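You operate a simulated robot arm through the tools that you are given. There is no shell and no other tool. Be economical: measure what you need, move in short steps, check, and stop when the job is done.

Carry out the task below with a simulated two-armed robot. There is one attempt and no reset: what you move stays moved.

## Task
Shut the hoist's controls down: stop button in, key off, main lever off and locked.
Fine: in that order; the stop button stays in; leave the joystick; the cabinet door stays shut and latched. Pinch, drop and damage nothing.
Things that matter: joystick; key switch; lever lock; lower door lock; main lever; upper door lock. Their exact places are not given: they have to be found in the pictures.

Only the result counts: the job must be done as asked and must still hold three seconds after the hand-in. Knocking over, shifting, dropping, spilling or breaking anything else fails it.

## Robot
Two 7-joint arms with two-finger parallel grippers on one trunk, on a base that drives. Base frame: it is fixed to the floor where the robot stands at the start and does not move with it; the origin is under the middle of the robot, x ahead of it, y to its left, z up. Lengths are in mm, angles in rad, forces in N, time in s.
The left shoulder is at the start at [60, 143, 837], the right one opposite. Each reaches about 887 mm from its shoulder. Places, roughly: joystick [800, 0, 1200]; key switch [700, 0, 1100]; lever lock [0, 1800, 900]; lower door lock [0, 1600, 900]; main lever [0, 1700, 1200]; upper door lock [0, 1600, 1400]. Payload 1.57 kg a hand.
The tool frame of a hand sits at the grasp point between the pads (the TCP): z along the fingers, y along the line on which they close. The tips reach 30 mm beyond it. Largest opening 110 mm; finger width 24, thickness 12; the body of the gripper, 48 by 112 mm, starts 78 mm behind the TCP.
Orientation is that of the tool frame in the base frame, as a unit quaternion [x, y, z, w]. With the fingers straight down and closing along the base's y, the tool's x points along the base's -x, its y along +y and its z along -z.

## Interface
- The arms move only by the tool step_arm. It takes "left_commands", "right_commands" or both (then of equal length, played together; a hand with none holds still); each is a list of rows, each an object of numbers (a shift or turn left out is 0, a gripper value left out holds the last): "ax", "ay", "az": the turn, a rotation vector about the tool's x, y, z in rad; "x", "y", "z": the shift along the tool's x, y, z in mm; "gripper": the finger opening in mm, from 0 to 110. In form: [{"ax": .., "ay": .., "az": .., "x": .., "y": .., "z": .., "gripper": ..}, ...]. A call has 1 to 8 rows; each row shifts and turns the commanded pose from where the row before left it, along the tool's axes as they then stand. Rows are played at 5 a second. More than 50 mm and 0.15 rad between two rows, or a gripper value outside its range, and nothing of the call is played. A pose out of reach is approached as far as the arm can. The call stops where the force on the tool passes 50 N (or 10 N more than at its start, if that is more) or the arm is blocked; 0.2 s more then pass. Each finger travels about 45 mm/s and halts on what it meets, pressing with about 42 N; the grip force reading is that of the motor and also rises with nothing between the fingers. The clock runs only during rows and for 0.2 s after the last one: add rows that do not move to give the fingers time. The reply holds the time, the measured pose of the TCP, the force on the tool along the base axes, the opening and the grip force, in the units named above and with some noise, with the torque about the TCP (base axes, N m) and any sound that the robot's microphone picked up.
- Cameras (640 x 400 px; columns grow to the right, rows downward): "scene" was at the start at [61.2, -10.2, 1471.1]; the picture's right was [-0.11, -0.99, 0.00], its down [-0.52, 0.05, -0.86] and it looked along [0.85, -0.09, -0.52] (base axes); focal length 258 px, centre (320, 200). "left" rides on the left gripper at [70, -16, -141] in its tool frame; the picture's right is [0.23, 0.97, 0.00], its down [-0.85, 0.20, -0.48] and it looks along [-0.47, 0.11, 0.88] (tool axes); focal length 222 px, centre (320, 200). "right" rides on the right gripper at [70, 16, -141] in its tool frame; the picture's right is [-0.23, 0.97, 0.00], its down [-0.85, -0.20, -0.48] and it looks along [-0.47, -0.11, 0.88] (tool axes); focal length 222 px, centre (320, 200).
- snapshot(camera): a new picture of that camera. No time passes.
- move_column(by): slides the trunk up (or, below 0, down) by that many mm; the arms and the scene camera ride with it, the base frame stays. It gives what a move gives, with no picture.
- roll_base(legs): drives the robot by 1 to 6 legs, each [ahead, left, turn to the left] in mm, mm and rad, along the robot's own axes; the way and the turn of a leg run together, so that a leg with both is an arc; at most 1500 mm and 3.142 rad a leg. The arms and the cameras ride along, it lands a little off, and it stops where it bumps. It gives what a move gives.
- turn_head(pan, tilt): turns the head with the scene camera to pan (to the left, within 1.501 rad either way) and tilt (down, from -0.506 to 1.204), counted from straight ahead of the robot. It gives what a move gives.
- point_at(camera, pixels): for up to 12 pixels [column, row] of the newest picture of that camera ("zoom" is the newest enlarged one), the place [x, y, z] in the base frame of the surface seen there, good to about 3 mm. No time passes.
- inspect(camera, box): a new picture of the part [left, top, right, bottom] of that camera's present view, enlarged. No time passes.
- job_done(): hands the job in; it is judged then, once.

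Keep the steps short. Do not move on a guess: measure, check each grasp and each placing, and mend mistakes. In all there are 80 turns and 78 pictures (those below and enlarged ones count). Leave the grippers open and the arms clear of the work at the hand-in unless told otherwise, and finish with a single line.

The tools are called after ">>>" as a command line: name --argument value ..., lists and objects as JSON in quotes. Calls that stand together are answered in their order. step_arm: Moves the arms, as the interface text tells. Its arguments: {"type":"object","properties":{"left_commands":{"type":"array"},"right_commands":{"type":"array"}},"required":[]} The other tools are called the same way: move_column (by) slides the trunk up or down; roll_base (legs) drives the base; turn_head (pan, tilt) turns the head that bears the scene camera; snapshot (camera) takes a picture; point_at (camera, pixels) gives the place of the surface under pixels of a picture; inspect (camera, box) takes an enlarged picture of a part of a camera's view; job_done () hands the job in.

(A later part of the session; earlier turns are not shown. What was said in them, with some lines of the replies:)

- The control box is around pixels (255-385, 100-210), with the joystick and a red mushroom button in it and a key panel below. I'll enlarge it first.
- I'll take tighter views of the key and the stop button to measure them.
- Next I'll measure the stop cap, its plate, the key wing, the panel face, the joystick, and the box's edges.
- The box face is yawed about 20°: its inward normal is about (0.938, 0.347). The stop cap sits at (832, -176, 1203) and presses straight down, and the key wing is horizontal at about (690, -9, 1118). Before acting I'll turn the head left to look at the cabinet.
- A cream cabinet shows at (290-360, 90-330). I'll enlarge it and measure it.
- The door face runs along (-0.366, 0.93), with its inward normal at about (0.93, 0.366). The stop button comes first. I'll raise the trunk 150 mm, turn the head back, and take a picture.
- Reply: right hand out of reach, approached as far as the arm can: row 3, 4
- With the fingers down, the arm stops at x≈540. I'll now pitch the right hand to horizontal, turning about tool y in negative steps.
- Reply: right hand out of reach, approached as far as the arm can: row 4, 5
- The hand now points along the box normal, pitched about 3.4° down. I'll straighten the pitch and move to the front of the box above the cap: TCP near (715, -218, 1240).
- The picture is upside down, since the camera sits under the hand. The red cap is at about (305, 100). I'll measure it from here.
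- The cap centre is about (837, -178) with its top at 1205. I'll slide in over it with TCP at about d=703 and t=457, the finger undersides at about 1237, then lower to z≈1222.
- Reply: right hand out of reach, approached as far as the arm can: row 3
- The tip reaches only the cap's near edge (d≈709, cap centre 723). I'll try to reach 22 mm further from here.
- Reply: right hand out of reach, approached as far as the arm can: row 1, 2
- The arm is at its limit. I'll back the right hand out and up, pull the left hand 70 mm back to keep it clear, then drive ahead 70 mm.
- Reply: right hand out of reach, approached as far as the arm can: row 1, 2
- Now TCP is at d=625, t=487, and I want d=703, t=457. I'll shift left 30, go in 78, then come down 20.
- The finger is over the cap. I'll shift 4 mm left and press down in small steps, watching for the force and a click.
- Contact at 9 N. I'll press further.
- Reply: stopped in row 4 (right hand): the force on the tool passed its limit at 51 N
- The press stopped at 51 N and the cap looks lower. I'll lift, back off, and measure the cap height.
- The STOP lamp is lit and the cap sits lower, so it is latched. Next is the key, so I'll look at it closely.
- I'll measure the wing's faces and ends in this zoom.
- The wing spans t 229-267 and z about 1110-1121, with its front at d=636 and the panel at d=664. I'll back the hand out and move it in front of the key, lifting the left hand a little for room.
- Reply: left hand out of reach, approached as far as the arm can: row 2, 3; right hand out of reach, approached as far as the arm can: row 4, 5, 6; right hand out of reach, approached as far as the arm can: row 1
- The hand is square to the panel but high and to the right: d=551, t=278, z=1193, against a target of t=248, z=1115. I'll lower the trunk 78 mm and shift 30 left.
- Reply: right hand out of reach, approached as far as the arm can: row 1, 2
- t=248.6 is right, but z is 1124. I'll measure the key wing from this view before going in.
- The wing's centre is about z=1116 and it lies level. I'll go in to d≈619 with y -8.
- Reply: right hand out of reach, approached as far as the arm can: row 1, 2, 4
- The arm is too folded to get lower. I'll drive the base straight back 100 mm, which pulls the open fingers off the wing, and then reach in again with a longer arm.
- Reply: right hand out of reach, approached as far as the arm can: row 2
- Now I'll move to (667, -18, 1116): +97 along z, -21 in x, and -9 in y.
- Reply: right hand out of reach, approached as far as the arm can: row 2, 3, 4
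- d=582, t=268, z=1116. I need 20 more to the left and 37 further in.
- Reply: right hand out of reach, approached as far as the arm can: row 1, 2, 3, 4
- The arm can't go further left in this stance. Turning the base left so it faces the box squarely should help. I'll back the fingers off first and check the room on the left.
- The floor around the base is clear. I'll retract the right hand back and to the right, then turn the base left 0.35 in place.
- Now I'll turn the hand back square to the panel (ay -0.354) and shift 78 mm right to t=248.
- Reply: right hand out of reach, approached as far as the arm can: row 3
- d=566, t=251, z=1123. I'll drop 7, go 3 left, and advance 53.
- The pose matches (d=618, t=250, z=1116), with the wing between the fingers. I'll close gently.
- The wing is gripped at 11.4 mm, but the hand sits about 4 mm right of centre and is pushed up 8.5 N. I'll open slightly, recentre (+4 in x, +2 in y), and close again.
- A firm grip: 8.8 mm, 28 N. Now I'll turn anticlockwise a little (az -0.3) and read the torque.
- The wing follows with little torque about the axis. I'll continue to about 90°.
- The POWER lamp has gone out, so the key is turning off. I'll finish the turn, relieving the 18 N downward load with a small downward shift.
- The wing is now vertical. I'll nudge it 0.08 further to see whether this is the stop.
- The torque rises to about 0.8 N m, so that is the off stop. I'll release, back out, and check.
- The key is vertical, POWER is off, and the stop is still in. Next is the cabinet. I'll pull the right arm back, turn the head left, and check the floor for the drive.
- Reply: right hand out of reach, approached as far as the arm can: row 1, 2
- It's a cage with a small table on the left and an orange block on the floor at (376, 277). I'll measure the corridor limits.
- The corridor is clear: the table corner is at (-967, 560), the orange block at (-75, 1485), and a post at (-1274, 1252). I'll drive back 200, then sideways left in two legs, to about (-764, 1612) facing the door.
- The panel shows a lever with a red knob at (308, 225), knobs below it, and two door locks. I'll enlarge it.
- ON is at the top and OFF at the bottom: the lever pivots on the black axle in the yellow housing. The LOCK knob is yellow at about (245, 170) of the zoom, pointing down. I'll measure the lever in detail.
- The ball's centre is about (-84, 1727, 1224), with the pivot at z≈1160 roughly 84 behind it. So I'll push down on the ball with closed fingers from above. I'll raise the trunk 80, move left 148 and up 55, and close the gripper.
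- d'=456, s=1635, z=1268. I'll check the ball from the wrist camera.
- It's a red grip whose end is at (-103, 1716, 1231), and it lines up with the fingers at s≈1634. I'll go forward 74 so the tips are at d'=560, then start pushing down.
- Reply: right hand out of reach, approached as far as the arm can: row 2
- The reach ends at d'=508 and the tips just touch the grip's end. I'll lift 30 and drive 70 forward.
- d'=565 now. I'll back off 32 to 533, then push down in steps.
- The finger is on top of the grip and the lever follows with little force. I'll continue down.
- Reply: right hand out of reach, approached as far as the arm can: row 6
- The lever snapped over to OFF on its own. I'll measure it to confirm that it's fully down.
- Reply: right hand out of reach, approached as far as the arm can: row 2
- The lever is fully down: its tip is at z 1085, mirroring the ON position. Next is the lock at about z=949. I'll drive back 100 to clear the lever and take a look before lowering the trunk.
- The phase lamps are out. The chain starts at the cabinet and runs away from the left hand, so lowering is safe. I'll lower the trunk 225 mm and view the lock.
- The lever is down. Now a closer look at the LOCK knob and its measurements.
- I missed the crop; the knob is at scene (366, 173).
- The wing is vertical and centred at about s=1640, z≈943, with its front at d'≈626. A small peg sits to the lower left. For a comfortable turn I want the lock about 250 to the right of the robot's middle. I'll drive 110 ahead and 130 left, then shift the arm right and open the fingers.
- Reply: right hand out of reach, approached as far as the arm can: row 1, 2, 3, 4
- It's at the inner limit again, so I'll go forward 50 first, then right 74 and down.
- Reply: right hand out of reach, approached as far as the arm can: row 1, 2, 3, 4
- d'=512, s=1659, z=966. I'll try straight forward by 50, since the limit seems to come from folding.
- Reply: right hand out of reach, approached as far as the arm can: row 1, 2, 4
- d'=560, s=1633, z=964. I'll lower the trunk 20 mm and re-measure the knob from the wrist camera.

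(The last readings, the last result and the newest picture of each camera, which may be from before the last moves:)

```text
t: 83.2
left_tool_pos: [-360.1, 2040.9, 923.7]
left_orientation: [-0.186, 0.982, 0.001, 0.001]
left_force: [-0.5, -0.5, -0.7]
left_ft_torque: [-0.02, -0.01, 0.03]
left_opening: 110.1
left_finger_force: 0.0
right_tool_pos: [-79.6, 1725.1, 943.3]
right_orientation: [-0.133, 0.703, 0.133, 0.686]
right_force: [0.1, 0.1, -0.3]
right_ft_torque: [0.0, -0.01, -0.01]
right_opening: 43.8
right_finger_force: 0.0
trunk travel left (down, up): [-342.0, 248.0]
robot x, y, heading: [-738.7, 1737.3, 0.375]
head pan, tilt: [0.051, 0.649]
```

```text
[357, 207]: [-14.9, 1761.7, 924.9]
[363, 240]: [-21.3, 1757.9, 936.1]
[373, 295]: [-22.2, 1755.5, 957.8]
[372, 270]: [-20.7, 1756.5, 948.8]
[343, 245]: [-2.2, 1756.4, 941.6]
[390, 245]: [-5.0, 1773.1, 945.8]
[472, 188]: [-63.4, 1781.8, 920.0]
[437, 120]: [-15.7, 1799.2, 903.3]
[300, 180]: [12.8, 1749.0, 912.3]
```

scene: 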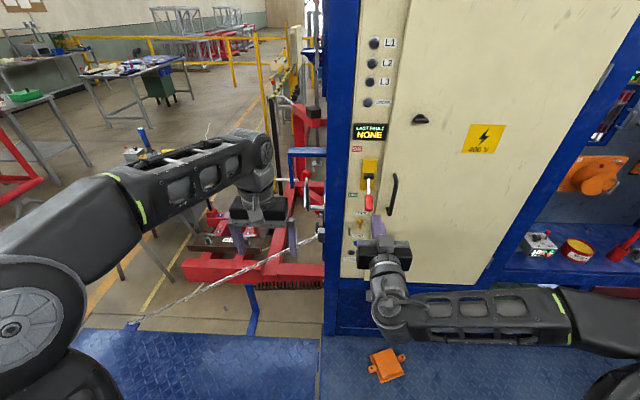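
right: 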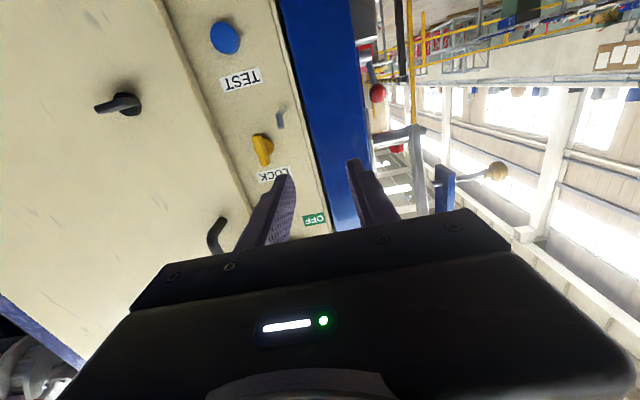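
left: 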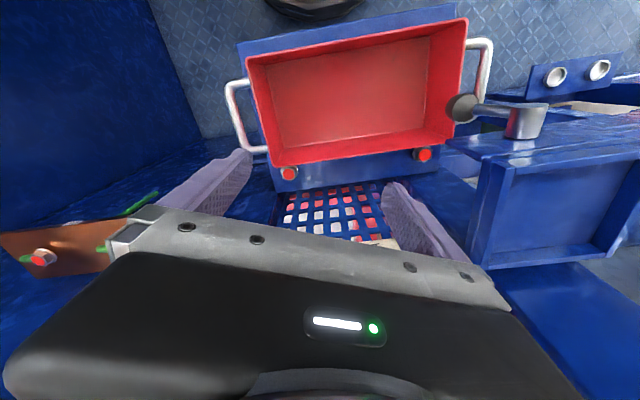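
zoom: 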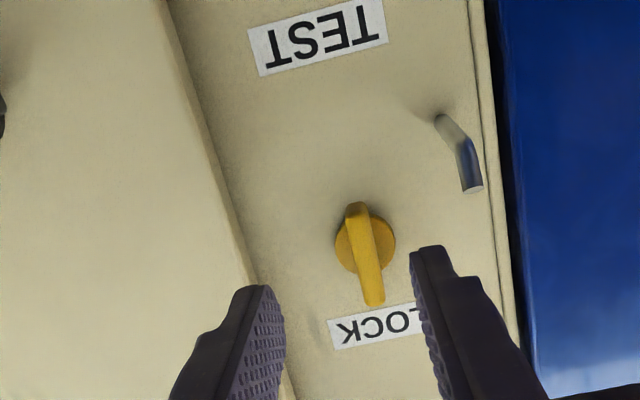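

A hook near the knob has its tip at (-63, 1782, 920), which is s=1680. I'll narrow the opening to 30 to stay clear of it. The wing's centre is s=1642, z=942. I'll go y +8.5 and z +53.

>>> step_arm --right_commands '[{"gripper": 28, "y": 8.5}, {}, {"z": 18}, {"z": 18}, {"z": 17}, {}]'

>>> inspect --camera "right" --box '[200, 60, 420, 220]'

```text
t: 84.6
left_tool_pos: [-361.9, 2041.2, 924.5]
left_orientation: [-0.186, 0.983, 0.0, -0.001]
left_force: [-0.6, -0.8, -0.4]
left_ft_torque: [0.0, 0.01, 0.07]
left_opening: 109.9
left_finger_force: 0.1
right_tool_pos: [-33.5, 1749.7, 946.1]
right_orientation: [-0.135, 0.705, 0.133, 0.683]
right_force: [0.4, -0.1, -0.1]
right_ft_torque: [0.04, 0.01, -0.02]
right_opening: 28.2
right_finger_force: 0.1
right hand out of reach, approached as far as the arm can: row 4
trunk travel left (down, up): [-342.0, 248.0]
robot x, y, heading: [-736.9, 1730.1, 0.371]
head pan, tilt: [0.051, 0.649]
```

```text
2.50 times, centred on (310, 140) of right
```

zoom: 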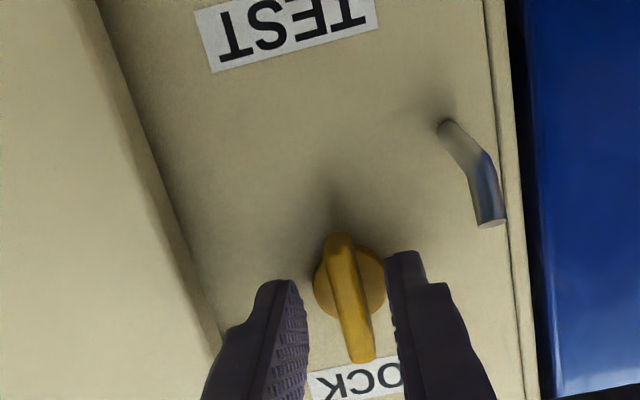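

The wing is between the fingers (d'=611, s=1640). I'll nudge down 3 and left 2, then close.

>>> step_arm --right_commands '[{"x": 3, "y": 2}, {"gripper": 14}, {"gripper": 3}, {}, {}]'

```text
t: 85.8
left_tool_pos: [-361.5, 2043.0, 924.5]
left_orientation: [-0.188, 0.982, -0.001, 0.0]
left_force: [0.1, -0.2, -0.3]
left_ft_torque: [0.0, -0.02, -0.01]
left_opening: 110.1
left_finger_force: 0.0
right_tool_pos: [-32.3, 1751.8, 946.7]
right_orientation: [-0.135, 0.706, 0.132, 0.683]
right_force: [-4.1, 8.1, -2.4]
right_ft_torque: [0.12, -0.22, -0.15]
right_opening: 9.0
right_finger_force: 27.2
right hand out of reach, approached as far as the arm can: row 1
trunk travel left (down, up): [-342.0, 248.0]
robot x, y, heading: [-741.2, 1735.3, 0.374]
head pan, tilt: [0.051, 0.649]
```

Gripped at 9.0 mm, 27 N. I'll try turning clockwise (az +) a little and read the torque.

>>> step_arm --right_commands '[{"az": 0.06}, {"az": 0.06}]'

```text
t: 86.4
left_tool_pos: [-361.0, 2042.8, 924.3]
left_orientation: [-0.187, 0.982, -0.001, 0.0]
left_force: [0.7, 0.1, 0.3]
left_ft_torque: [0.0, -0.04, -0.01]
left_opening: 109.9
left_finger_force: 0.1
right_tool_pos: [-33.3, 1751.8, 946.5]
right_orientation: [-0.093, 0.713, 0.174, 0.673]
right_force: [-4.5, 12.2, -8.9]
right_ft_torque: [0.14, -0.31, 0.35]
right_opening: 9.1
right_finger_force: 27.4
trunk travel left (down, up): [-342.0, 248.0]
robot x, y, heading: [-741.2, 1730.1, 0.376]
head pan, tilt: [0.051, 0.649]
```

There's no resisting torque clockwise, so I'll continue, easing 2 mm left to relieve the side load.

>>> step_arm --right_commands '[{"az": 0.12, "y": 2}, {"az": 0.12}, {"az": 0.12}, {"az": 0.12}, {"az": 0.12}]'

```text
t: 87.6
left_tool_pos: [-359.0, 2041.4, 923.7]
left_orientation: [-0.186, 0.983, 0.0, 0.0]
left_force: [0.0, 0.6, 0.0]
left_ft_torque: [0.0, -0.03, -0.01]
left_opening: 110.0
left_finger_force: 0.1
right_tool_pos: [-32.0, 1749.2, 946.7]
right_orientation: [0.125, 0.708, 0.364, 0.591]
right_force: [-5.4, 1.9, -17.3]
right_ft_torque: [-0.2, 0.4, 0.78]
right_opening: 9.6
right_finger_force: 27.8
trunk travel left (down, up): [-342.0, 248.0]
robot x, y, heading: [-738.8, 1734.1, 0.38]
head pan, tilt: [0.051, 0.649]
```

Still free to turn, with a 17 N downward load, so I'll ease down 3 mm and continue to 90°.

>>> step_arm --right_commands '[{"az": 0.1, "x": 2.2, "y": -2}, {"az": 0.12}, {"az": 0.12}, {"az": 0.12}, {"az": 0.12}, {"az": 0.12}]'

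>>> inspect --camera "right" --box '[180, 40, 460, 240]'

```text
t: 89.0
left_tool_pos: [-359.8, 2041.6, 923.6]
left_orientation: [-0.186, 0.982, 0.0, 0.0]
left_force: [0.0, 0.2, 0.2]
left_ft_torque: [0.0, -0.01, -0.04]
left_opening: 110.0
left_finger_force: 0.1
right_tool_pos: [-31.7, 1750.6, 946.1]
right_orientation: [0.359, 0.623, 0.545, 0.431]
right_force: [-4.1, 3.4, -18.4]
right_ft_torque: [0.06, -0.02, 0.77]
right_opening: 9.6
right_finger_force: 27.1
right hand out of reach, approached as far as the arm can: row 1
trunk travel left (down, up): [-342.0, 248.0]
robot x, y, heading: [-735.6, 1734.9, 0.377]
head pan, tilt: [0.051, 0.649]
```

```text
2.00 times, centred on (320, 140) of right
```

zoom: 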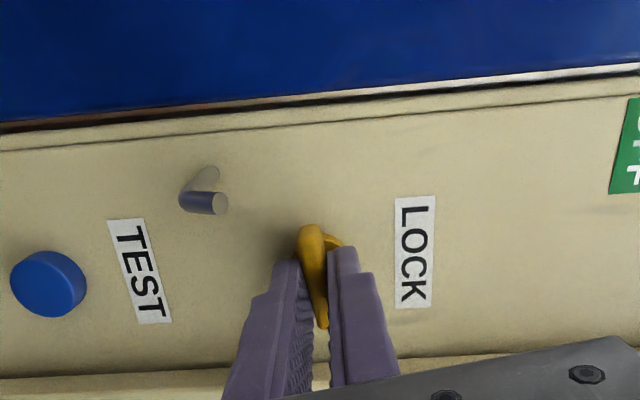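

About 81° turned. I'll continue until the stop is felt.

>>> step_arm --right_commands '[{"az": 0.06}, {"az": 0.06}, {"az": 0.05}, {"az": 0.05}]'

```text
t: 90.0
left_tool_pos: [-359.4, 2042.1, 924.5]
left_orientation: [-0.186, 0.983, 0.0, 0.0]
left_force: [-0.4, 0.0, 0.1]
left_ft_torque: [0.01, 0.02, 0.04]
left_opening: 109.9
left_finger_force: 0.1
right_tool_pos: [-31.2, 1750.3, 944.6]
right_orientation: [0.425, 0.58, 0.589, 0.369]
right_force: [-7.3, 0.0, -21.9]
right_ft_torque: [-0.69, -0.32, 0.32]
right_opening: 10.9
right_finger_force: 28.8
trunk travel left (down, up): [-342.0, 248.0]
robot x, y, heading: [-739.1, 1734.2, 0.373]
head pan, tilt: [0.051, 0.649]
```

The resisting torque is about 0.76 N m, so this is the 90° stop. I'll release to 28 and back straight out.

>>> step_arm --right_commands '[{"az": -0.06}, {"gripper": 28}, {}, {"z": -30}, {"z": -30}, {"z": -30}, {}]'

>>> inspect --camera "right" --box '[180, 0, 500, 220]'

>>> inspect --camera "scene" --box '[350, 60, 510, 240]'

```text
t: 91.6
left_tool_pos: [-361.2, 2041.7, 925.1]
left_orientation: [-0.187, 0.982, 0.0, 0.001]
left_force: [-0.2, 0.1, -0.1]
left_ft_torque: [0.02, 0.02, 0.02]
left_opening: 110.1
left_finger_force: 0.1
right_tool_pos: [-117.5, 1715.7, 948.1]
right_orientation: [0.406, 0.589, 0.581, 0.389]
right_force: [0.0, 0.5, 0.3]
right_ft_torque: [0.0, 0.03, 0.01]
right_opening: 28.3
right_finger_force: 0.0
trunk travel left (down, up): [-342.0, 248.0]
robot x, y, heading: [-734.5, 1733.6, 0.377]
head pan, tilt: [0.051, 0.649]
```

```text
1.82 times, centred on (340, 110) of right
```

zoom: 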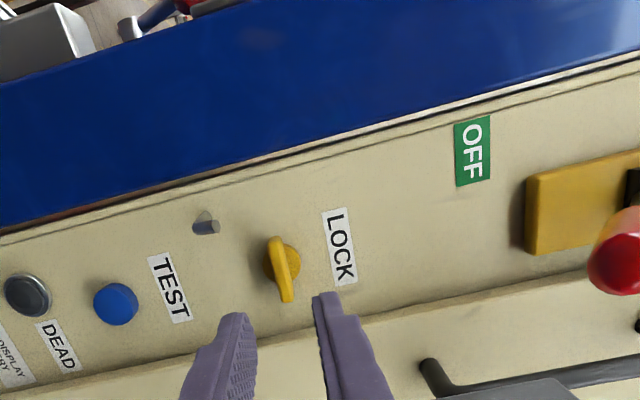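

```text
2.22 times, centred on (430, 150) of scene
```

zoom: 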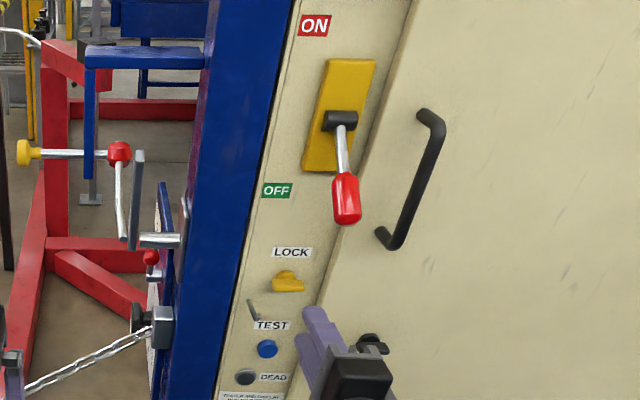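

The lock wing is now horizontal and the lever is OFF. I'll back the base off, open the gripper, and check the door locks.

>>> roll_base --legs '[[-250, 0, 0]]'

>>> step_arm --right_commands '[{"gripper": 110}, {}, {}, {}]'

>>> turn_head --pan -0.25 --tilt 0.3

>>> inspect --camera "scene" --box '[220, 60, 480, 340]'

```text
t: 93.4
left_tool_pos: [-594.0, 1950.8, 924.0]
left_orientation: [-0.189, 0.982, 0.0, 0.001]
left_force: [-0.3, 1.0, -0.8]
left_ft_torque: [-0.02, -0.01, 0.0]
left_opening: 109.9
left_finger_force: 0.1
right_tool_pos: [-349.0, 1628.4, 949.2]
right_orientation: [0.406, 0.59, 0.581, 0.387]
right_force: [0.1, -0.4, 0.0]
right_ft_torque: [0.0, 0.01, -0.01]
right_opening: 28.3
right_finger_force: 0.0
trunk travel left (down, up): [-342.0, 248.0]
robot x, y, heading: [-970.1, 1637.4, 0.377]
head pan, tilt: [0.051, 0.649]
```

```text
t: 94.4
left_tool_pos: [-594.2, 1951.8, 924.4]
left_orientation: [-0.188, 0.982, 0.0, 0.0]
left_force: [0.2, 0.5, -0.4]
left_ft_torque: [-0.02, 0.03, 0.04]
left_opening: 110.0
left_finger_force: 0.0
right_tool_pos: [-348.3, 1628.2, 948.9]
right_orientation: [0.405, 0.59, 0.581, 0.387]
right_force: [0.6, -0.1, 0.4]
right_ft_torque: [0.0, 0.03, 0.02]
right_opening: 110.1
right_finger_force: 0.0
trunk travel left (down, up): [-342.0, 248.0]
robot x, y, heading: [-970.4, 1640.0, 0.38]
head pan, tilt: [0.051, 0.649]
```

```text
t: 95.2
left_tool_pos: [-594.2, 1951.6, 923.2]
left_orientation: [-0.188, 0.982, 0.0, -0.001]
left_force: [-0.3, -0.7, -0.1]
left_ft_torque: [0.02, -0.02, 0.0]
left_opening: 110.0
left_finger_force: 0.0
right_tool_pos: [-348.3, 1627.3, 949.2]
right_orientation: [0.405, 0.59, 0.581, 0.388]
right_force: [-0.3, -0.2, 0.7]
right_ft_torque: [-0.01, 0.01, -0.03]
right_opening: 110.0
right_finger_force: 0.0
trunk travel left (down, up): [-342.0, 248.0]
robot x, y, heading: [-967.8, 1643.6, 0.383]
head pan, tilt: [-0.25, 0.3]
```

```text
1.43 times, centred on (350, 200) of scene
```

zoom: 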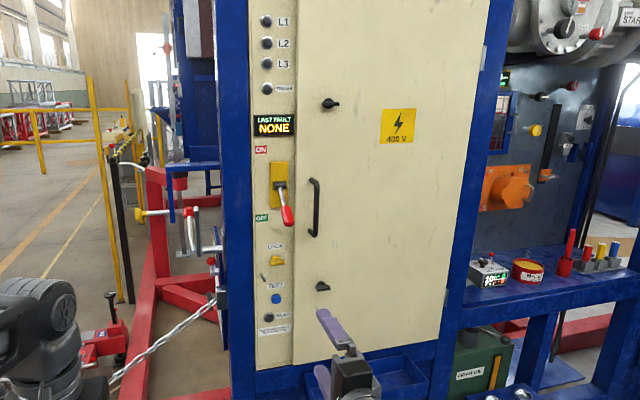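

The lever is OFF, the lock wing is across, and the phase lamps are out. The door is shut with both locks unchanged, and the arms are clear with the grippers open. I'll hand in now.

>>> job_done

```text
The job is handed in.
```

The hoist controls are shut down in the order asked: stop button in, key off, then main lever off and locked; the joystick and door locks were left alone, and I didn't test the lock by pushing on the lever.
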